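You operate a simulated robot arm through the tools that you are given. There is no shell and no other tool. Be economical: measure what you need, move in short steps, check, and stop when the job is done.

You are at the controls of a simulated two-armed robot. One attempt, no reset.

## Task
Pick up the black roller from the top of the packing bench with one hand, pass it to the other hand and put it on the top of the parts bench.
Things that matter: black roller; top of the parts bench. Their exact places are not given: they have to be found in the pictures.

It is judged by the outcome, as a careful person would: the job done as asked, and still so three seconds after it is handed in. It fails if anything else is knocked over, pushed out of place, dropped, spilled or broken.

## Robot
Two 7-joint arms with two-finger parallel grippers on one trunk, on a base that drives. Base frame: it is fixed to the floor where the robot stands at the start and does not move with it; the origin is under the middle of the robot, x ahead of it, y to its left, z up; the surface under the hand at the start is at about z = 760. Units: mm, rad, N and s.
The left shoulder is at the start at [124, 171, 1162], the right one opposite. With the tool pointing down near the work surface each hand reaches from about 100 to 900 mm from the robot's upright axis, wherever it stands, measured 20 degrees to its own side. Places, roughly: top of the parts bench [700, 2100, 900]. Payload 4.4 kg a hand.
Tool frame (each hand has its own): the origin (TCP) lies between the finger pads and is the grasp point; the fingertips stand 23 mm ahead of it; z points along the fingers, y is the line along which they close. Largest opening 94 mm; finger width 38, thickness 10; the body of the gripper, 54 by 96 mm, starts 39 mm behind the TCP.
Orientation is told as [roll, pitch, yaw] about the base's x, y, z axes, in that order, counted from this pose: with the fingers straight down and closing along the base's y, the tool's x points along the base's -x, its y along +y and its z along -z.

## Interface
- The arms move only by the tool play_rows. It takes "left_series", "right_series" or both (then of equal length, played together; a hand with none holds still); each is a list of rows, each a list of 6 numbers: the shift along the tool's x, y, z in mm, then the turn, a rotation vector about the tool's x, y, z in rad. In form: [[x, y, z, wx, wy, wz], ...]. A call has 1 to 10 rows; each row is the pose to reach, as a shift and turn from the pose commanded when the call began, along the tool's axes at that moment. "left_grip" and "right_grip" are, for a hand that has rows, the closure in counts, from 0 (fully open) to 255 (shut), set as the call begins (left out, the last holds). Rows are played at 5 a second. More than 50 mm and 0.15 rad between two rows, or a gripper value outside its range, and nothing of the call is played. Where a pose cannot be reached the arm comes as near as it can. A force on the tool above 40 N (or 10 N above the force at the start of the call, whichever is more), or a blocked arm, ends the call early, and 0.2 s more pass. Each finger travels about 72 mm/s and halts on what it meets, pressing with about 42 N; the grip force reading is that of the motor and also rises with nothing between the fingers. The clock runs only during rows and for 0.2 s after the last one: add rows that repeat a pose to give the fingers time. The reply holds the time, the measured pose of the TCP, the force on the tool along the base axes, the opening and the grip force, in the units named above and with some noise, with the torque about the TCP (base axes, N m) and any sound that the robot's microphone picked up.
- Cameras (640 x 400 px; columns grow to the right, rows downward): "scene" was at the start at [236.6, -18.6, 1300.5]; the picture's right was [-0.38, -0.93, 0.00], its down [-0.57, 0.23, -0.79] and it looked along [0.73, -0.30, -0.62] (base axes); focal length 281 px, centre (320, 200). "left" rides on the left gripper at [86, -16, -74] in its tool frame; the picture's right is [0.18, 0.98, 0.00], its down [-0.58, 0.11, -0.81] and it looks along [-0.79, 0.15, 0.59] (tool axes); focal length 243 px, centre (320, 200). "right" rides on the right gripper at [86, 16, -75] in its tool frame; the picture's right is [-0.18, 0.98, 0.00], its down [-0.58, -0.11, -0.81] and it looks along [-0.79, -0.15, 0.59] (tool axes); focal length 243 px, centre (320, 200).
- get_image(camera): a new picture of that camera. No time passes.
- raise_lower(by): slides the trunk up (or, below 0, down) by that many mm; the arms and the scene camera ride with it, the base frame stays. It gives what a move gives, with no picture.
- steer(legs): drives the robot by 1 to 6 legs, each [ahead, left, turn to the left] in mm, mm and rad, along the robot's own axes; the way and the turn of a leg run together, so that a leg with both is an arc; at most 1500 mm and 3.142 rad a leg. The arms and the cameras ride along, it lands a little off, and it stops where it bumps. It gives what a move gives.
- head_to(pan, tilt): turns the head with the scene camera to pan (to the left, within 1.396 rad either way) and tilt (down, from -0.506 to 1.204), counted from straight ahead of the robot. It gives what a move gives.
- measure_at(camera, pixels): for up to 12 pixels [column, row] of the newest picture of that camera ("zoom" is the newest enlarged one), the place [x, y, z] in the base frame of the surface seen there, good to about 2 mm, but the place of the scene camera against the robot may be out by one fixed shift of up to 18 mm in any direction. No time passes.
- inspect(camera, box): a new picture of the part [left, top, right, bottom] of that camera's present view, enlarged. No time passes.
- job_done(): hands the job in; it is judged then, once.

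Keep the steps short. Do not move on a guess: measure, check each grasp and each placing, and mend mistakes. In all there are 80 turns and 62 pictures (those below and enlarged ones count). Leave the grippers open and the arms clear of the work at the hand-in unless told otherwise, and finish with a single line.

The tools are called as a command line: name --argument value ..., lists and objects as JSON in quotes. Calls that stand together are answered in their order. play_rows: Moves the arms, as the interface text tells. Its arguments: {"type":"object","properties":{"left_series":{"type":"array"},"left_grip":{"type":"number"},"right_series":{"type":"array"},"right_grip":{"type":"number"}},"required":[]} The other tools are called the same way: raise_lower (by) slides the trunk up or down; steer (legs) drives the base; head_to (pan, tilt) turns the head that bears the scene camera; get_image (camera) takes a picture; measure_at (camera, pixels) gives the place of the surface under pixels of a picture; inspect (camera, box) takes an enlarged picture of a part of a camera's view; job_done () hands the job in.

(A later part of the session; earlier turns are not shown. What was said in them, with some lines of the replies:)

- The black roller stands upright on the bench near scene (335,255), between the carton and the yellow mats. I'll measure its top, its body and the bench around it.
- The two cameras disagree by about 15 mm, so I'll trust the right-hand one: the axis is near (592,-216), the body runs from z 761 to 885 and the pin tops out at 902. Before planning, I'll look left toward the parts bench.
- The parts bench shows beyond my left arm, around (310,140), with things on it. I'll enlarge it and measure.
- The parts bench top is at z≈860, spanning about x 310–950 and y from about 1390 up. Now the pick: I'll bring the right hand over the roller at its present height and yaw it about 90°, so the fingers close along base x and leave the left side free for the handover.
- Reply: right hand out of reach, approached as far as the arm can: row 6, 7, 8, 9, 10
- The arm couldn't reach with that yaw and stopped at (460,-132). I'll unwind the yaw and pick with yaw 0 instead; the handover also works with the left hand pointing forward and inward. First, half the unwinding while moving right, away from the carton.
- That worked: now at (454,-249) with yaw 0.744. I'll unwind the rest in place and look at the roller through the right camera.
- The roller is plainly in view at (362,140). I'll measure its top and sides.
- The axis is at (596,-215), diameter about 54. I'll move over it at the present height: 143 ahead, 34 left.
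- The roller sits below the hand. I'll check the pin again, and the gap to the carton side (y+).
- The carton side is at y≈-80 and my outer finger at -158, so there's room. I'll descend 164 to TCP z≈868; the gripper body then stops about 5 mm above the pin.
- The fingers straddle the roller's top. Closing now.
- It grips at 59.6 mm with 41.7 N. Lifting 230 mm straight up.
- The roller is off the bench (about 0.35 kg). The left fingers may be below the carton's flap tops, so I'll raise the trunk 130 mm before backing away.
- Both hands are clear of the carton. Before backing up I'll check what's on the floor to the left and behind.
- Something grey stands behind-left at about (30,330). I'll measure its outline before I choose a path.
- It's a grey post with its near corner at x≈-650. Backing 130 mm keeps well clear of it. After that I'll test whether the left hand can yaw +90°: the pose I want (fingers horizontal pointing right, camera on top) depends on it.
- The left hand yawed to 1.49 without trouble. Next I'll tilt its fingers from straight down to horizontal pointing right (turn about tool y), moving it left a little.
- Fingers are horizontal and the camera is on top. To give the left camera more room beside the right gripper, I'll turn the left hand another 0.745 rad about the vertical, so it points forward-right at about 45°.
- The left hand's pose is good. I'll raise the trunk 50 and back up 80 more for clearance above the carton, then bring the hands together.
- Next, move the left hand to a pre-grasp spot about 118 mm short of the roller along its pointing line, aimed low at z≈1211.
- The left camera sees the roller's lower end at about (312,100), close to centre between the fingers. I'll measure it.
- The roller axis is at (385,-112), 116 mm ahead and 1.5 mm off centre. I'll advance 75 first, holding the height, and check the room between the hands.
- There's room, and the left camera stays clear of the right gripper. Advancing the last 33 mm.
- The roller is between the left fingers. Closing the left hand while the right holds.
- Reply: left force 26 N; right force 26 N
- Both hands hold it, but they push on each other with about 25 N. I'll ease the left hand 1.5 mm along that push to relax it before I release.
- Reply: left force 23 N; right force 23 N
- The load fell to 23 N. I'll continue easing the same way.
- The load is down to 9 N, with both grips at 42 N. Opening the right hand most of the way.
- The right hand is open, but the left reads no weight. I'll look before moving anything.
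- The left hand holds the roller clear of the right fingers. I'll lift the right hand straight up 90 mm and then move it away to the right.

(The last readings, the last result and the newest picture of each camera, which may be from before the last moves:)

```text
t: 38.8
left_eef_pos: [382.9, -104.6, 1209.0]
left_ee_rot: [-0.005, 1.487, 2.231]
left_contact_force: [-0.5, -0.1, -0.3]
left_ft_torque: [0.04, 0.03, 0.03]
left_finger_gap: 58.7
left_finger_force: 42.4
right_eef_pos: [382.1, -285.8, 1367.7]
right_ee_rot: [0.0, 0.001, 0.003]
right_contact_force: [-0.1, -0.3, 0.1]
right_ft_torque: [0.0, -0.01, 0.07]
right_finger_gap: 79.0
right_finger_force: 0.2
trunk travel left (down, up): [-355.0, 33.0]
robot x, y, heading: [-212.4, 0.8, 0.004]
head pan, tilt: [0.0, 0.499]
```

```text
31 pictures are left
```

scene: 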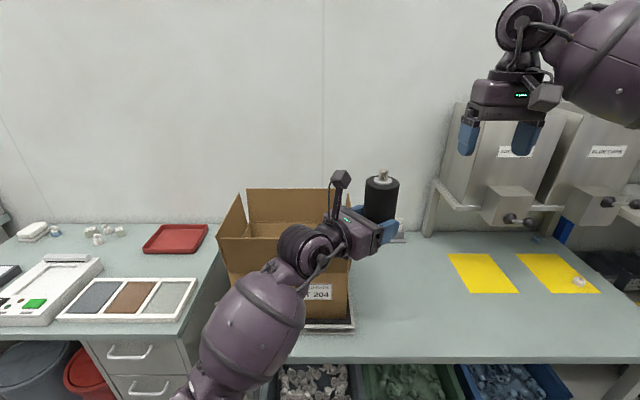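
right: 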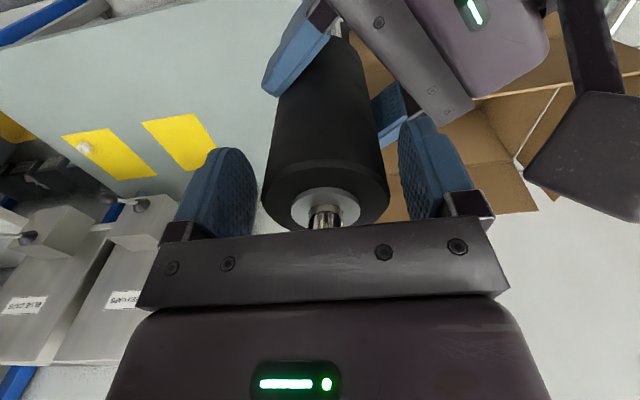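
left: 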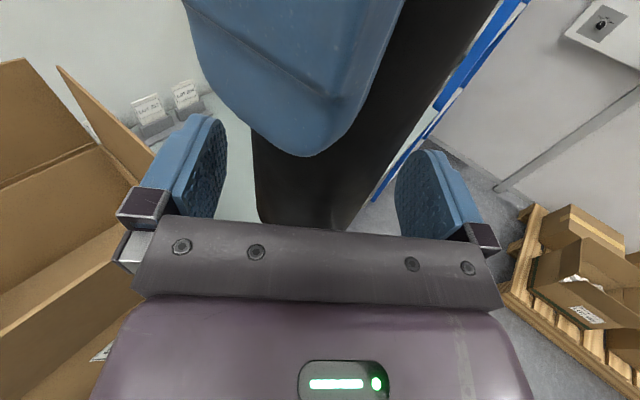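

The handover is done: the left hand alone holds the roller upright. Now I'll look left for the driving path and the parts bench.

head_to --pan 1.2 --tilt 0.55

get_image --camera "scene"

```text
t: 40.2
left_eef_pos: [385.3, -103.6, 1210.4]
left_ee_rot: [0.001, 1.489, 2.237]
left_contact_force: [-0.4, -0.7, 0.4]
left_ft_torque: [0.03, -0.01, -0.03]
left_finger_gap: 58.9
left_finger_force: 41.9
right_eef_pos: [382.1, -283.1, 1367.8]
right_ee_rot: [0.001, 0.001, 0.002]
right_contact_force: [0.0, -0.3, 0.4]
right_ft_torque: [0.01, 0.01, 0.0]
right_finger_gap: 79.1
right_finger_force: 0.1
trunk travel left (down, up): [-355.0, 33.0]
robot x, y, heading: [-215.3, 0.3, -0.002]
head pan, tilt: [1.201, 0.55]
```

```text
30 pictures are left
```

scene: 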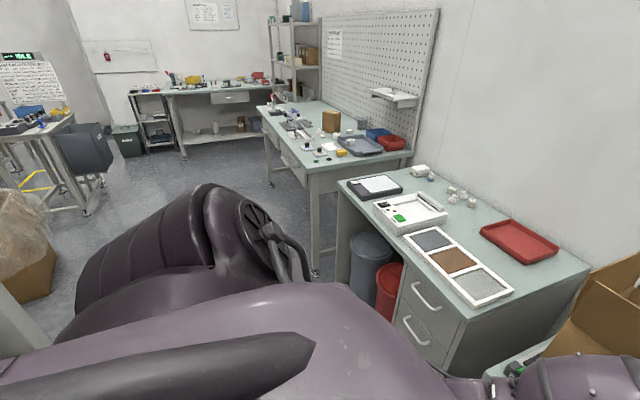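

The way is open. I'll measure the bench edges and look for free spots near the right end of the parts bench.

inspect --camera "scene" --box '[250, 85, 420, 200]'

measure_at --camera "scene" --pixels '[[310, 170], [335, 168], [300, 165], [258, 108], [405, 155], [400, 90], [317, 275], [340, 190], [440, 365], [300, 153], [285, 140], [380, 85]]'

```text
3.48 times, centred on (335, 142) of scene
```

zoom: 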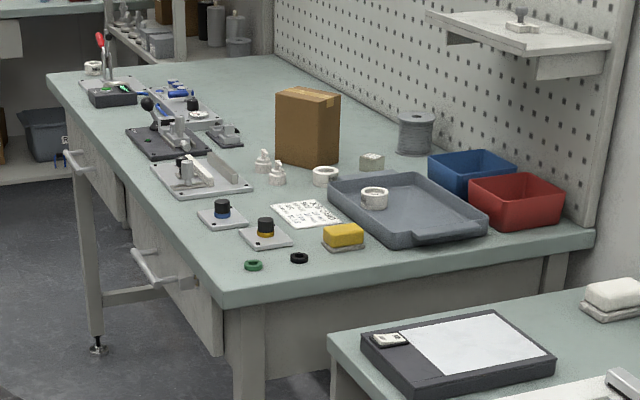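

```text
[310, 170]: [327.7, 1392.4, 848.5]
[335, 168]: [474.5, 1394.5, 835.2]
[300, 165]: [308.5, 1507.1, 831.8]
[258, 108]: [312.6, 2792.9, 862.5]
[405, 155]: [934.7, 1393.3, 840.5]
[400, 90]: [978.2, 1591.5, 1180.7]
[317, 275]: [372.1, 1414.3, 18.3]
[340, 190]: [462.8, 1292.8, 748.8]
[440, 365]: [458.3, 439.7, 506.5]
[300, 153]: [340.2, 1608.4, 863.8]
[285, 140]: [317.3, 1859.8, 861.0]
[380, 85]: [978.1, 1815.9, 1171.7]
```

measure_at --camera "zoom" --pixels '[[253, 267], [300, 260], [343, 245], [410, 245], [330, 185], [215, 285], [165, 220], [218, 222], [268, 245], [160, 190], [305, 165], [370, 270]]'

measure_at --camera "zoom" --pixels '[[240, 160], [250, 110], [230, 90], [140, 140], [240, 190], [275, 205], [265, 165], [325, 178], [150, 200], [130, 175], [230, 145], [210, 75]]'

```text
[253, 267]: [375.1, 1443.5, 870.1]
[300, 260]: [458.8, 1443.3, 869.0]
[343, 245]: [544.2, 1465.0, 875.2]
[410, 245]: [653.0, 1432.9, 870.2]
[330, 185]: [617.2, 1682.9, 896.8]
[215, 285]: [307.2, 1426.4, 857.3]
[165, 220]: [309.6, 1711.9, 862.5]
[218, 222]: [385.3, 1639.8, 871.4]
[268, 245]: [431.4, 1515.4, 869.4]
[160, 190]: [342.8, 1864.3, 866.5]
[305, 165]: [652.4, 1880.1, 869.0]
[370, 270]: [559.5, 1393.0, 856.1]
```

```text
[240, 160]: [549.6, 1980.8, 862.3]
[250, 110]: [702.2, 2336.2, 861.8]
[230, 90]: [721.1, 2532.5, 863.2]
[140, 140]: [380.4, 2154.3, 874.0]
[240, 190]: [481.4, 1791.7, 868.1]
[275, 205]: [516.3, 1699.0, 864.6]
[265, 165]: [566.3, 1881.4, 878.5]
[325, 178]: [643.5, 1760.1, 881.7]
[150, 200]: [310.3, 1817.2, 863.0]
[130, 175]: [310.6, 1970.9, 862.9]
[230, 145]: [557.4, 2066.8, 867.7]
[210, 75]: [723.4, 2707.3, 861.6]
```

The bench top is at z≈862, its front edge at x≈310 and its right end at y≈1393. The hand holds the roller low, so the wrist must overhang an edge: I want a spot near the front edge. I'll drive left 1100 and look closer.

steer --legs '[[0, 1100, 0]]'

head_to --pan 0.75 --tilt 0.75

get_image --camera "scene"

```text
t: 50.2
left_eef_pos: [373.9, 1009.2, 1210.3]
left_ee_rot: [0.001, 1.489, 2.257]
left_contact_force: [0.6, 0.4, 0.4]
left_ft_torque: [-0.01, -0.01, 0.01]
left_finger_gap: 58.7
left_finger_force: 42.1
right_eef_pos: [376.3, 829.9, 1367.4]
right_ee_rot: [-0.001, 0.002, 0.022]
right_contact_force: [0.5, 0.2, -0.8]
right_ft_torque: [-0.01, 0.01, -0.02]
right_finger_gap: 79.2
right_finger_force: 0.1
trunk travel left (down, up): [-355.0, 33.0]
robot x, y, heading: [-223.6, 1104.9, 0.022]
head pan, tilt: [1.201, 0.55]
```

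```text
t: 51.1
left_eef_pos: [374.0, 1011.5, 1210.4]
left_ee_rot: [-0.001, 1.491, 2.257]
left_contact_force: [-0.6, 0.4, 0.5]
left_ft_torque: [0.07, 0.05, -0.02]
left_finger_gap: 58.9
left_finger_force: 42.4
right_eef_pos: [376.7, 829.8, 1368.0]
right_ee_rot: [-0.001, 0.002, 0.019]
right_contact_force: [-0.6, -0.4, 0.1]
right_ft_torque: [-0.01, 0.0, 0.02]
right_finger_gap: 79.4
right_finger_force: 0.1
trunk travel left (down, up): [-355.0, 33.0]
robot x, y, heading: [-224.7, 1101.7, 0.017]
head pan, tilt: [0.75, 0.75]
```

```text
28 pictures are left
```

scene: 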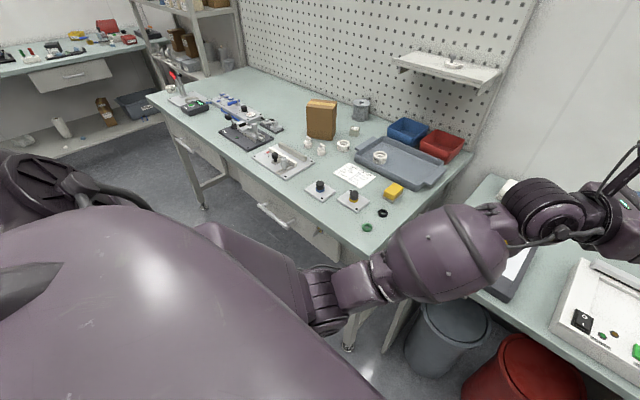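

I'll enlarge the bench and measure free spots near the front edge, and also the left arm's elbow and wrist, which must clear the bench when I lower.

inspect --camera "scene" --box '[220, 90, 420, 250]'

measure_at --camera "scene" --pixels '[[325, 280], [325, 310], [360, 270], [360, 300], [430, 210], [450, 245], [440, 290], [535, 185], [560, 200], [540, 225], [595, 200], [280, 270]]'

```text
2.50 times, centred on (320, 170) of scene
```

zoom: 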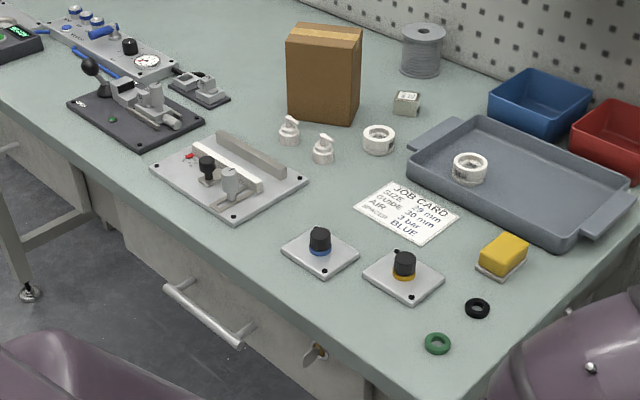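

```text
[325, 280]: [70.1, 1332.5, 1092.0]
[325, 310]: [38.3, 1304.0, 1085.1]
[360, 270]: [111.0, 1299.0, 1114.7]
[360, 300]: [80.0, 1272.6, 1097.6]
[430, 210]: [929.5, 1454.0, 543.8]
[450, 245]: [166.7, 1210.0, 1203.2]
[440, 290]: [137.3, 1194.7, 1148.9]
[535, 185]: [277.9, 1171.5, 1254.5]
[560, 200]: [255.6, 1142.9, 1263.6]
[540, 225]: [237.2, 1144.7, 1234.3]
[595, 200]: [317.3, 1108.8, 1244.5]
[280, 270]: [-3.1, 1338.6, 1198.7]
```

measure_at --camera "zoom" --pixels '[[283, 252], [317, 276], [357, 258], [363, 275], [410, 301], [235, 220], [150, 170], [427, 346], [437, 333], [290, 300], [380, 335], [340, 310]]'

measure_at --camera "zoom" --pixels '[[320, 325], [360, 360], [400, 380], [250, 270], [205, 230], [130, 150], [65, 103], [340, 200], [330, 225], [290, 220], [443, 282], [470, 360]]'

```text
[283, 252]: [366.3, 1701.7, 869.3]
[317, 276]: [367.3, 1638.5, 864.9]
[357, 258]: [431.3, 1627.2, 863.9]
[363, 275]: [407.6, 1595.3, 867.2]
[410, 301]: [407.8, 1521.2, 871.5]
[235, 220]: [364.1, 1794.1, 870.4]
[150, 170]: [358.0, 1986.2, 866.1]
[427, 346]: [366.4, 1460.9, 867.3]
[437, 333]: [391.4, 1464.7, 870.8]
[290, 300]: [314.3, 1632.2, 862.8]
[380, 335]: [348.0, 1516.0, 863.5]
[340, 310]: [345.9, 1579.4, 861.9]
```

```text
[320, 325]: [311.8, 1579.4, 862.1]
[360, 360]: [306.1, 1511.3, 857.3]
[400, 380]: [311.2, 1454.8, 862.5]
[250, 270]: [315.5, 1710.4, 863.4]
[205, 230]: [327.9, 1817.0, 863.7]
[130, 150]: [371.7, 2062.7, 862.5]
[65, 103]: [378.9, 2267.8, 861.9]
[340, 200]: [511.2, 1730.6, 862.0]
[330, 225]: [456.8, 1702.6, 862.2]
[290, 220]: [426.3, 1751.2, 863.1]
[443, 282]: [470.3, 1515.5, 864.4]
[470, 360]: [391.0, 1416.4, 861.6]
```

There's a free spot on the front edge near (354,1546), between the green ring and plate 1 (scene shift taken out). I'll turn the robot 0.887 rad left so the left hand points straight at the bench front.

steer --legs '[[0, 0, 0.887]]'

get_image --camera "left"

```text
t: 53.8
left_eef_pos: [226.4, 1508.8, 1210.1]
left_ee_rot: [0.004, 1.49, -3.142]
left_contact_force: [0.1, 0.6, 1.5]
left_ft_torque: [0.01, 0.07, -0.05]
left_finger_gap: 58.6
left_finger_force: 42.0
right_eef_pos: [368.3, 1396.0, 1367.6]
right_ee_rot: [0.003, 0.003, 0.903]
right_contact_force: [0.4, -0.1, -0.3]
right_ft_torque: [-0.02, 0.0, 0.01]
right_finger_gap: 79.2
right_finger_force: 0.0
trunk travel left (down, up): [-355.0, 33.0]
robot x, y, heading: [-226.8, 1106.2, 0.905]
head pan, tilt: [0.75, 0.75]
```

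```text
26 pictures are left
```

left: 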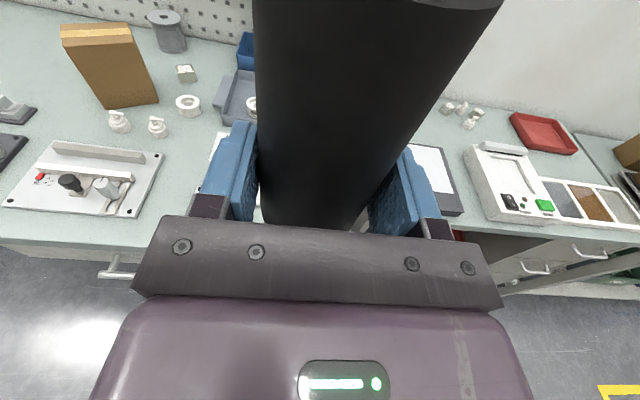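

The left hand now points straight at the bench. I'll measure the edge and the fixture with the hand camera to calibrate against the scene readings.

measure_at --camera "left" --pixels '[[60, 238], [120, 240], [8, 205], [130, 213], [164, 158], [460, 205], [50, 230], [20, 60], [255, 110], [310, 100], [400, 100]]'

```text
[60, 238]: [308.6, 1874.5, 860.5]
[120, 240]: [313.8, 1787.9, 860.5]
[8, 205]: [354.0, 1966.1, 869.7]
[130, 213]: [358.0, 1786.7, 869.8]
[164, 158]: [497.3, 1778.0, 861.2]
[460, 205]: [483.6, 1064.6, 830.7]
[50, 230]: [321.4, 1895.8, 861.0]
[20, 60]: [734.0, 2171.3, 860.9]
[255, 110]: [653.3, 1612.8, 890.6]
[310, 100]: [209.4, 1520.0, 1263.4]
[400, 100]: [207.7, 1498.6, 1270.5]
```

The hand camera agrees with the scene to about 6 mm. Target roller axis (356,1553), so TCP (348,1553). Driving by (122,44), then lowering the trunk 200.

steer --legs '[[110, -69, 0]]'

raise_lower --by -200

head_to --pan 0.2 --tilt 0.9

get_image --camera "scene"

get_image --camera "left"

```text
t: 55.0
left_eef_pos: [347.3, 1548.1, 1210.0]
left_ee_rot: [0.006, 1.488, -3.137]
left_contact_force: [0.9, 0.0, 0.4]
left_ft_torque: [0.1, -0.02, -0.03]
left_finger_gap: 58.7
left_finger_force: 42.0
right_eef_pos: [487.8, 1436.8, 1366.7]
right_ee_rot: [0.001, 0.001, 0.904]
right_contact_force: [0.0, -0.4, -0.2]
right_ft_torque: [0.0, 0.03, 0.02]
right_finger_gap: 79.1
right_finger_force: 0.1
trunk travel left (down, up): [-355.0, 33.0]
robot x, y, heading: [-106.3, 1145.5, 0.899]
head pan, tilt: [0.75, 0.75]
```

```text
t: 57.2
left_eef_pos: [346.0, 1548.9, 1011.7]
left_ee_rot: [-0.019, 1.493, 3.119]
left_contact_force: [-0.8, -0.4, 0.4]
left_ft_torque: [0.01, 0.04, 0.03]
left_finger_gap: 58.4
left_finger_force: 41.9
right_eef_pos: [486.5, 1435.1, 1169.5]
right_ee_rot: [0.001, -0.002, 0.903]
right_contact_force: [-0.1, 0.2, -0.1]
right_ft_torque: [0.03, -0.01, -0.03]
right_finger_gap: 79.0
right_finger_force: 0.1
trunk travel left (down, up): [-155.0, 233.0]
robot x, y, heading: [-103.0, 1140.8, 0.906]
head pan, tilt: [0.75, 0.75]
```

```text
t: 58.2
left_eef_pos: [345.5, 1550.6, 1010.4]
left_ee_rot: [0.005, 1.487, -3.142]
left_contact_force: [-0.3, 0.0, 0.1]
left_ft_torque: [-0.02, 0.02, 0.0]
left_finger_gap: 58.6
left_finger_force: 42.0
right_eef_pos: [488.4, 1435.4, 1168.4]
right_ee_rot: [-0.001, 0.001, 0.903]
right_contact_force: [0.1, 0.5, -0.8]
right_ft_torque: [0.01, 0.03, 0.03]
right_finger_gap: 79.1
right_finger_force: 0.0
trunk travel left (down, up): [-155.0, 233.0]
robot x, y, heading: [-102.0, 1146.9, 0.902]
head pan, tilt: [0.201, 0.901]
```

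```text
25 pictures are left
```

scene: 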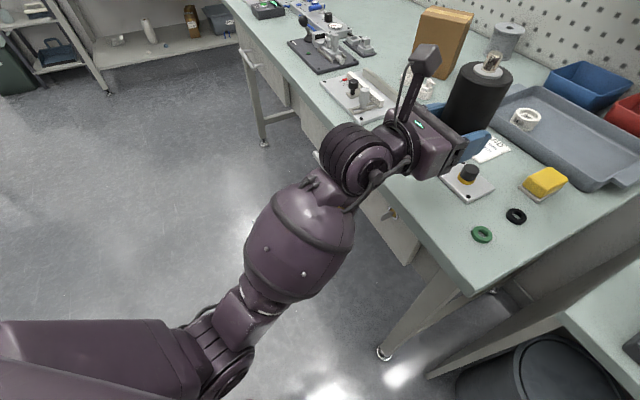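

```text
24 pictures are left
```

left: 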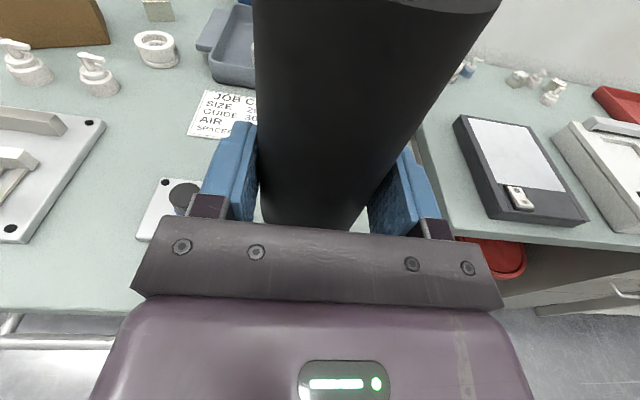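

The hand is well placed with the wrist over the aisle. I'll measure plate 1, the bench edge and the roller again.

measure_at --camera "left" --pixels '[[137, 239], [160, 180], [60, 305], [110, 300], [188, 200], [12, 240], [310, 200], [330, 60], [120, 210]]'

measure_at --camera "scene" --pixels '[[490, 62], [480, 72], [475, 100], [465, 125], [440, 172], [450, 200], [465, 175], [480, 233], [430, 215], [442, 270], [500, 90], [455, 90]]'

inspect --camera "scene" --box '[380, 40, 540, 260]'

```text
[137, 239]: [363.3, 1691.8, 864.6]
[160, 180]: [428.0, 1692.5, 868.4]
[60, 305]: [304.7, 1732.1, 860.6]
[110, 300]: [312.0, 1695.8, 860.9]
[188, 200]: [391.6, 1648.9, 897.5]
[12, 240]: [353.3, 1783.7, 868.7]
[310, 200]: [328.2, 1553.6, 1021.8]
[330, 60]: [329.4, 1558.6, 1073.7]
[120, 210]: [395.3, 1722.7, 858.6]
```

```text
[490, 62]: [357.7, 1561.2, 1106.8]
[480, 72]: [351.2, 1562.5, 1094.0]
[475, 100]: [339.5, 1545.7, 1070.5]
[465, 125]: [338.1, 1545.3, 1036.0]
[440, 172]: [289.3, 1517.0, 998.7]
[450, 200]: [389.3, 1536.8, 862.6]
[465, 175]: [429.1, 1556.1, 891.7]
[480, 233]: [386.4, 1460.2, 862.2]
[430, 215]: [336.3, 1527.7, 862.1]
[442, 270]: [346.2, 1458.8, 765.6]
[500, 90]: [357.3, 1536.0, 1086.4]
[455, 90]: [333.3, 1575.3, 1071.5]
```

```text
1.82 times, centred on (460, 150) of scene
```

zoom: 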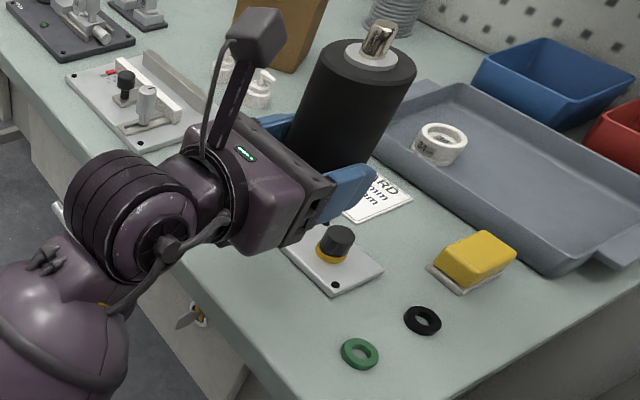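

The axis is at about (355,1551), with edge and plates all clear. I'll lower by 95 mm with the arm.

play_rows --left_series '[[-20, 0, 1.6, 0, 0, 0], [-40, 0, 3.2, 0, 0, 0], [-60, 0, 4.9, 0, 0, 0], [-80, 0, 6.5, 0, 0, 0], [-95, 0, 7.7, 0, 0, 0], [-95, 0, 7.7, 0, 0, 0]]'

inspect --camera "scene" --box '[340, 60, 540, 260]'

get_image --camera "left"

```text
t: 59.6
left_eef_pos: [346.4, 1548.1, 915.3]
left_ee_rot: [0.001, 1.49, 3.139]
left_contact_force: [-0.2, 0.2, -0.8]
left_ft_torque: [0.01, 0.01, 0.01]
left_finger_gap: 58.6
left_finger_force: 42.4
right_eef_pos: [488.7, 1435.2, 1168.7]
right_ee_rot: [-0.001, 0.002, 0.905]
right_contact_force: [0.0, -0.8, 0.6]
right_ft_torque: [0.0, 0.02, 0.01]
right_finger_gap: 79.2
right_finger_force: 0.1
trunk travel left (down, up): [-155.0, 233.0]
robot x, y, heading: [-104.6, 1149.1, 0.903]
head pan, tilt: [0.201, 0.901]
```

```text
2.00 times, centred on (440, 160) of scene
```

zoom: 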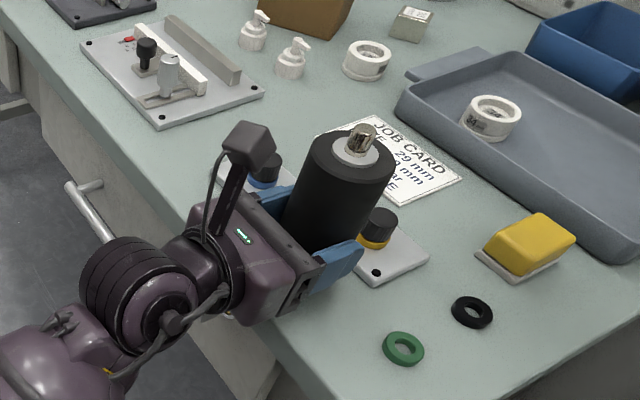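

```text
21 pictures are left
```

left: 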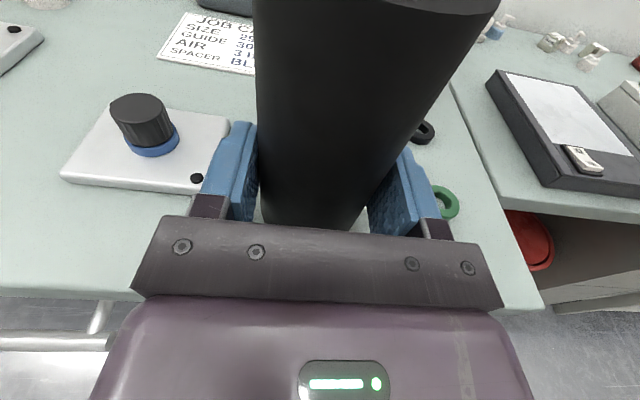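

The roller's bottom should be about 17 mm above the bench now. I'll lower 14 more, gently.

play_rows --left_series '[[-5, 0, 0.4, 0, 0, 0], [-10, 0, 0.8, 0, 0, 0], [-14, 0, 1.1, 0, 0, 0], [-14, 0, 1.1, 0, 0, 0]]'

play_rows --left_series '[[-1, 0, 0, 0, 0, 0], [-2, 0, 0, 0, 0, 0], [-2, 0, 0, 0, 0, 0]]'

```text
t: 60.6
left_eef_pos: [347.0, 1550.3, 900.4]
left_ee_rot: [0.0, 1.489, 3.139]
left_contact_force: [-0.2, 0.4, -0.4]
left_ft_torque: [0.01, -0.02, 0.0]
left_finger_gap: 58.8
left_finger_force: 42.3
right_eef_pos: [487.8, 1435.7, 1167.3]
right_ee_rot: [0.0, 0.0, 0.905]
right_contact_force: [0.0, 0.6, 0.0]
right_ft_torque: [0.0, 0.0, 0.0]
right_finger_gap: 79.3
right_finger_force: 0.2
trunk travel left (down, up): [-155.0, 233.0]
robot x, y, heading: [-103.8, 1143.7, 0.901]
head pan, tilt: [0.201, 0.901]
```

```text
t: 61.4
left_eef_pos: [346.6, 1548.5, 900.4]
left_ee_rot: [-0.016, 1.493, 3.122]
left_contact_force: [-2.3, -2.7, 10.2]
left_ft_torque: [-0.14, -0.4, -0.14]
left_finger_gap: 58.4
left_finger_force: 42.0
right_eef_pos: [486.4, 1434.3, 1169.8]
right_ee_rot: [0.0, 0.0, 0.904]
right_contact_force: [1.2, -0.6, 0.2]
right_ft_torque: [0.01, -0.01, 0.02]
right_finger_gap: 79.2
right_finger_force: 0.1
trunk travel left (down, up): [-155.0, 233.0]
robot x, y, heading: [-107.6, 1142.7, 0.902]
head pan, tilt: [0.201, 0.901]
```

Contact: 10 N upward at z 900, as expected for roller on bench. I'll take one look before releasing.

inspect --camera "scene" --box '[340, 80, 500, 240]'

measure_at --camera "zoom" --pixels '[[355, 210], [310, 240], [330, 285], [440, 240], [415, 340], [300, 190]]'

```text
2.50 times, centred on (420, 160) of scene
```

zoom: 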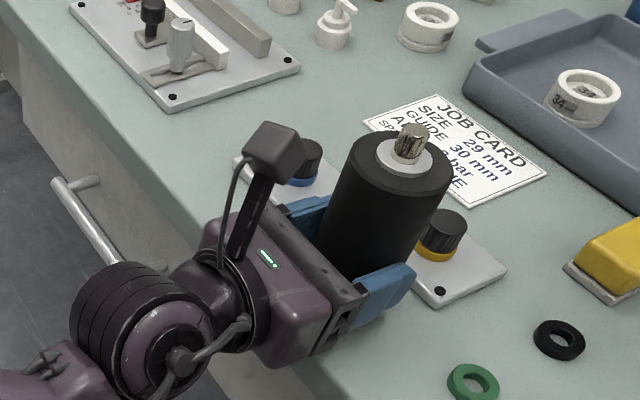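

```text
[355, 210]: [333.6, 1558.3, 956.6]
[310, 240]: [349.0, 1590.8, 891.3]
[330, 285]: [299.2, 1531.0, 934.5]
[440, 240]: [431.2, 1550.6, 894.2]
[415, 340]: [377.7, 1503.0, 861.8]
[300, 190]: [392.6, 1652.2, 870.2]
```

I'll check that the roller rests on the bench and not on plate 2 (pin height, and plate 2's visible corner).

measure_at --camera "zoom" --pixels '[[410, 130], [437, 303], [438, 291], [505, 268], [360, 175], [440, 180], [416, 285]]'

```text
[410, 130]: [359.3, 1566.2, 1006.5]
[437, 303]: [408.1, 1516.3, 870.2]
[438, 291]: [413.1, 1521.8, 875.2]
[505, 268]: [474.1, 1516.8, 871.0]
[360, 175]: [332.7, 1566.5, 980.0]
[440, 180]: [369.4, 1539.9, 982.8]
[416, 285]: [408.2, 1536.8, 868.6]
```

Pin top at about 1004 means it stands on the bench (862 + 141), with about 19 mm to plate 2. Opening the left hand.

play_rows --left_series '[[0, 0, 0, 0, 0, 0], [0, 0, 0, 0, 0, 0], [0, 0, 0, 0, 0, 0], [0, 0, 0, 0, 0, 0]]' --left_grip 30

get_image --camera "left"

```text
t: 62.4
left_eef_pos: [346.8, 1549.2, 898.5]
left_ee_rot: [0.002, 1.488, 3.14]
left_contact_force: [-0.3, 0.8, -0.4]
left_ft_torque: [-0.01, 0.03, -0.01]
left_finger_gap: 83.1
left_finger_force: 0.2
right_eef_pos: [487.8, 1435.0, 1167.5]
right_ee_rot: [0.001, 0.001, 0.903]
right_contact_force: [-0.4, -0.5, -0.2]
right_ft_torque: [-0.01, -0.04, -0.02]
right_finger_gap: 79.3
right_finger_force: 0.0
trunk travel left (down, up): [-155.0, 233.0]
robot x, y, heading: [-104.8, 1144.3, 0.9]
head pan, tilt: [0.201, 0.901]
```

```text
19 pictures are left
```

left: 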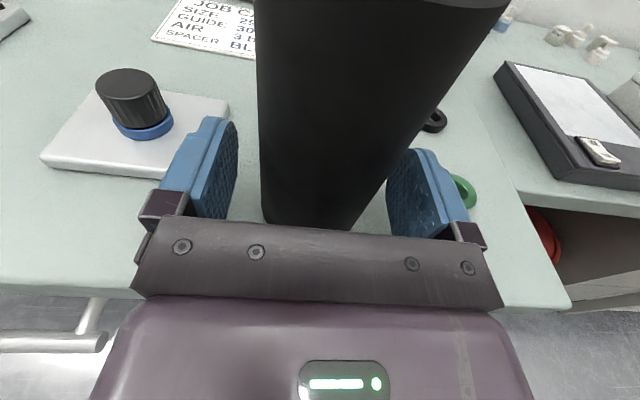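

The fingers are free on both sides. Retreating straight back 160 mm along the hand's own axis.

play_rows --left_series '[[0, 0, -12, 0, 0, 0], [0, 0, -30, 0, 0, 0], [0, 0, -55, 0, 0, 0], [0, 0, -80, 0, 0, 0], [0, 0, -105, 0, 0, 0], [0, 0, -130, 0, 0, 0], [0, 0, -160, 0, 0, 0]]'

get_image --camera "scene"

get_image --camera "left"

```text
t: 64.0
left_eef_pos: [186.1, 1551.4, 913.0]
left_ee_rot: [0.002, 1.49, 3.138]
left_contact_force: [0.3, -0.1, -0.7]
left_ft_torque: [0.01, -0.01, -0.01]
left_finger_gap: 82.9
left_finger_force: 0.1
right_eef_pos: [487.0, 1436.0, 1167.8]
right_ee_rot: [0.002, 0.0, 0.904]
right_contact_force: [-0.3, -0.2, 0.3]
right_ft_torque: [0.01, -0.02, -0.02]
right_finger_gap: 79.4
right_finger_force: 0.1
trunk travel left (down, up): [-155.0, 233.0]
robot x, y, heading: [-106.7, 1142.5, 0.902]
head pan, tilt: [0.201, 0.901]
```

```text
18 pictures are left
```

scene: 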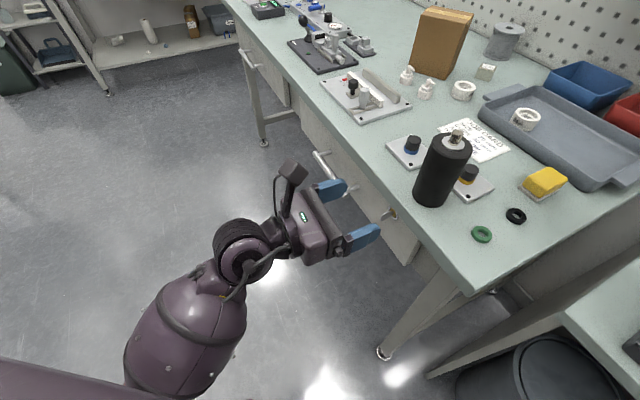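

```text
17 pictures are left
```

left: 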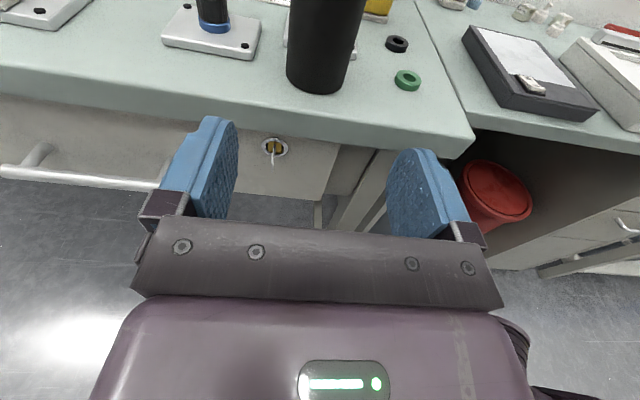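

The roller stands upright on the parts bench, nothing around it has moved, and both arms are clear. I'll open both grippers fully and take a last look.

play_rows --left_series '[[0, 0, 0, 0, 0, 0], [0, 0, 0, 0, 0, 0], [0, 0, 0, 0, 0, 0]]' --right_series '[[0, 0, 0, 0, 0, 0], [0, 0, 0, 0, 0, 0], [0, 0, 0, 0, 0, 0]]' --left_grip 0 --right_grip 0

inspect --camera "scene" --box '[360, 100, 560, 260]'

```text
t: 64.8
left_eef_pos: [187.0, 1551.6, 912.3]
left_ee_rot: [0.001, 1.488, 3.14]
left_contact_force: [0.2, 0.7, 0.0]
left_ft_torque: [0.01, 0.02, -0.01]
left_finger_gap: 93.9
left_finger_force: 0.0
right_eef_pos: [487.0, 1436.0, 1167.5]
right_ee_rot: [0.001, 0.001, 0.904]
right_contact_force: [-0.1, 0.1, -0.8]
right_ft_torque: [0.02, -0.01, 0.0]
right_finger_gap: 94.2
right_finger_force: 0.0
trunk travel left (down, up): [-155.0, 233.0]
robot x, y, heading: [-106.3, 1147.0, 0.902]
head pan, tilt: [0.201, 0.901]
```

```text
2.50 times, centred on (460, 180) of scene
```

zoom: 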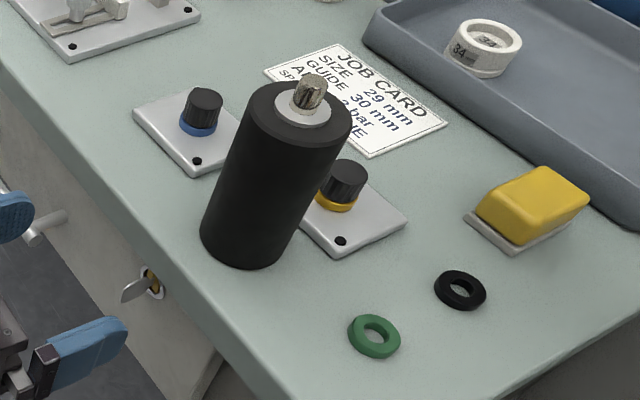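

The roller stands steady, clear of the edge and of everything near it. Handing in.

job_done

```text
The job is handed in.
```

The black roller was picked up from the packing bench with the right hand, passed to the left, and now stands upright on the parts bench with nothing else disturbed.
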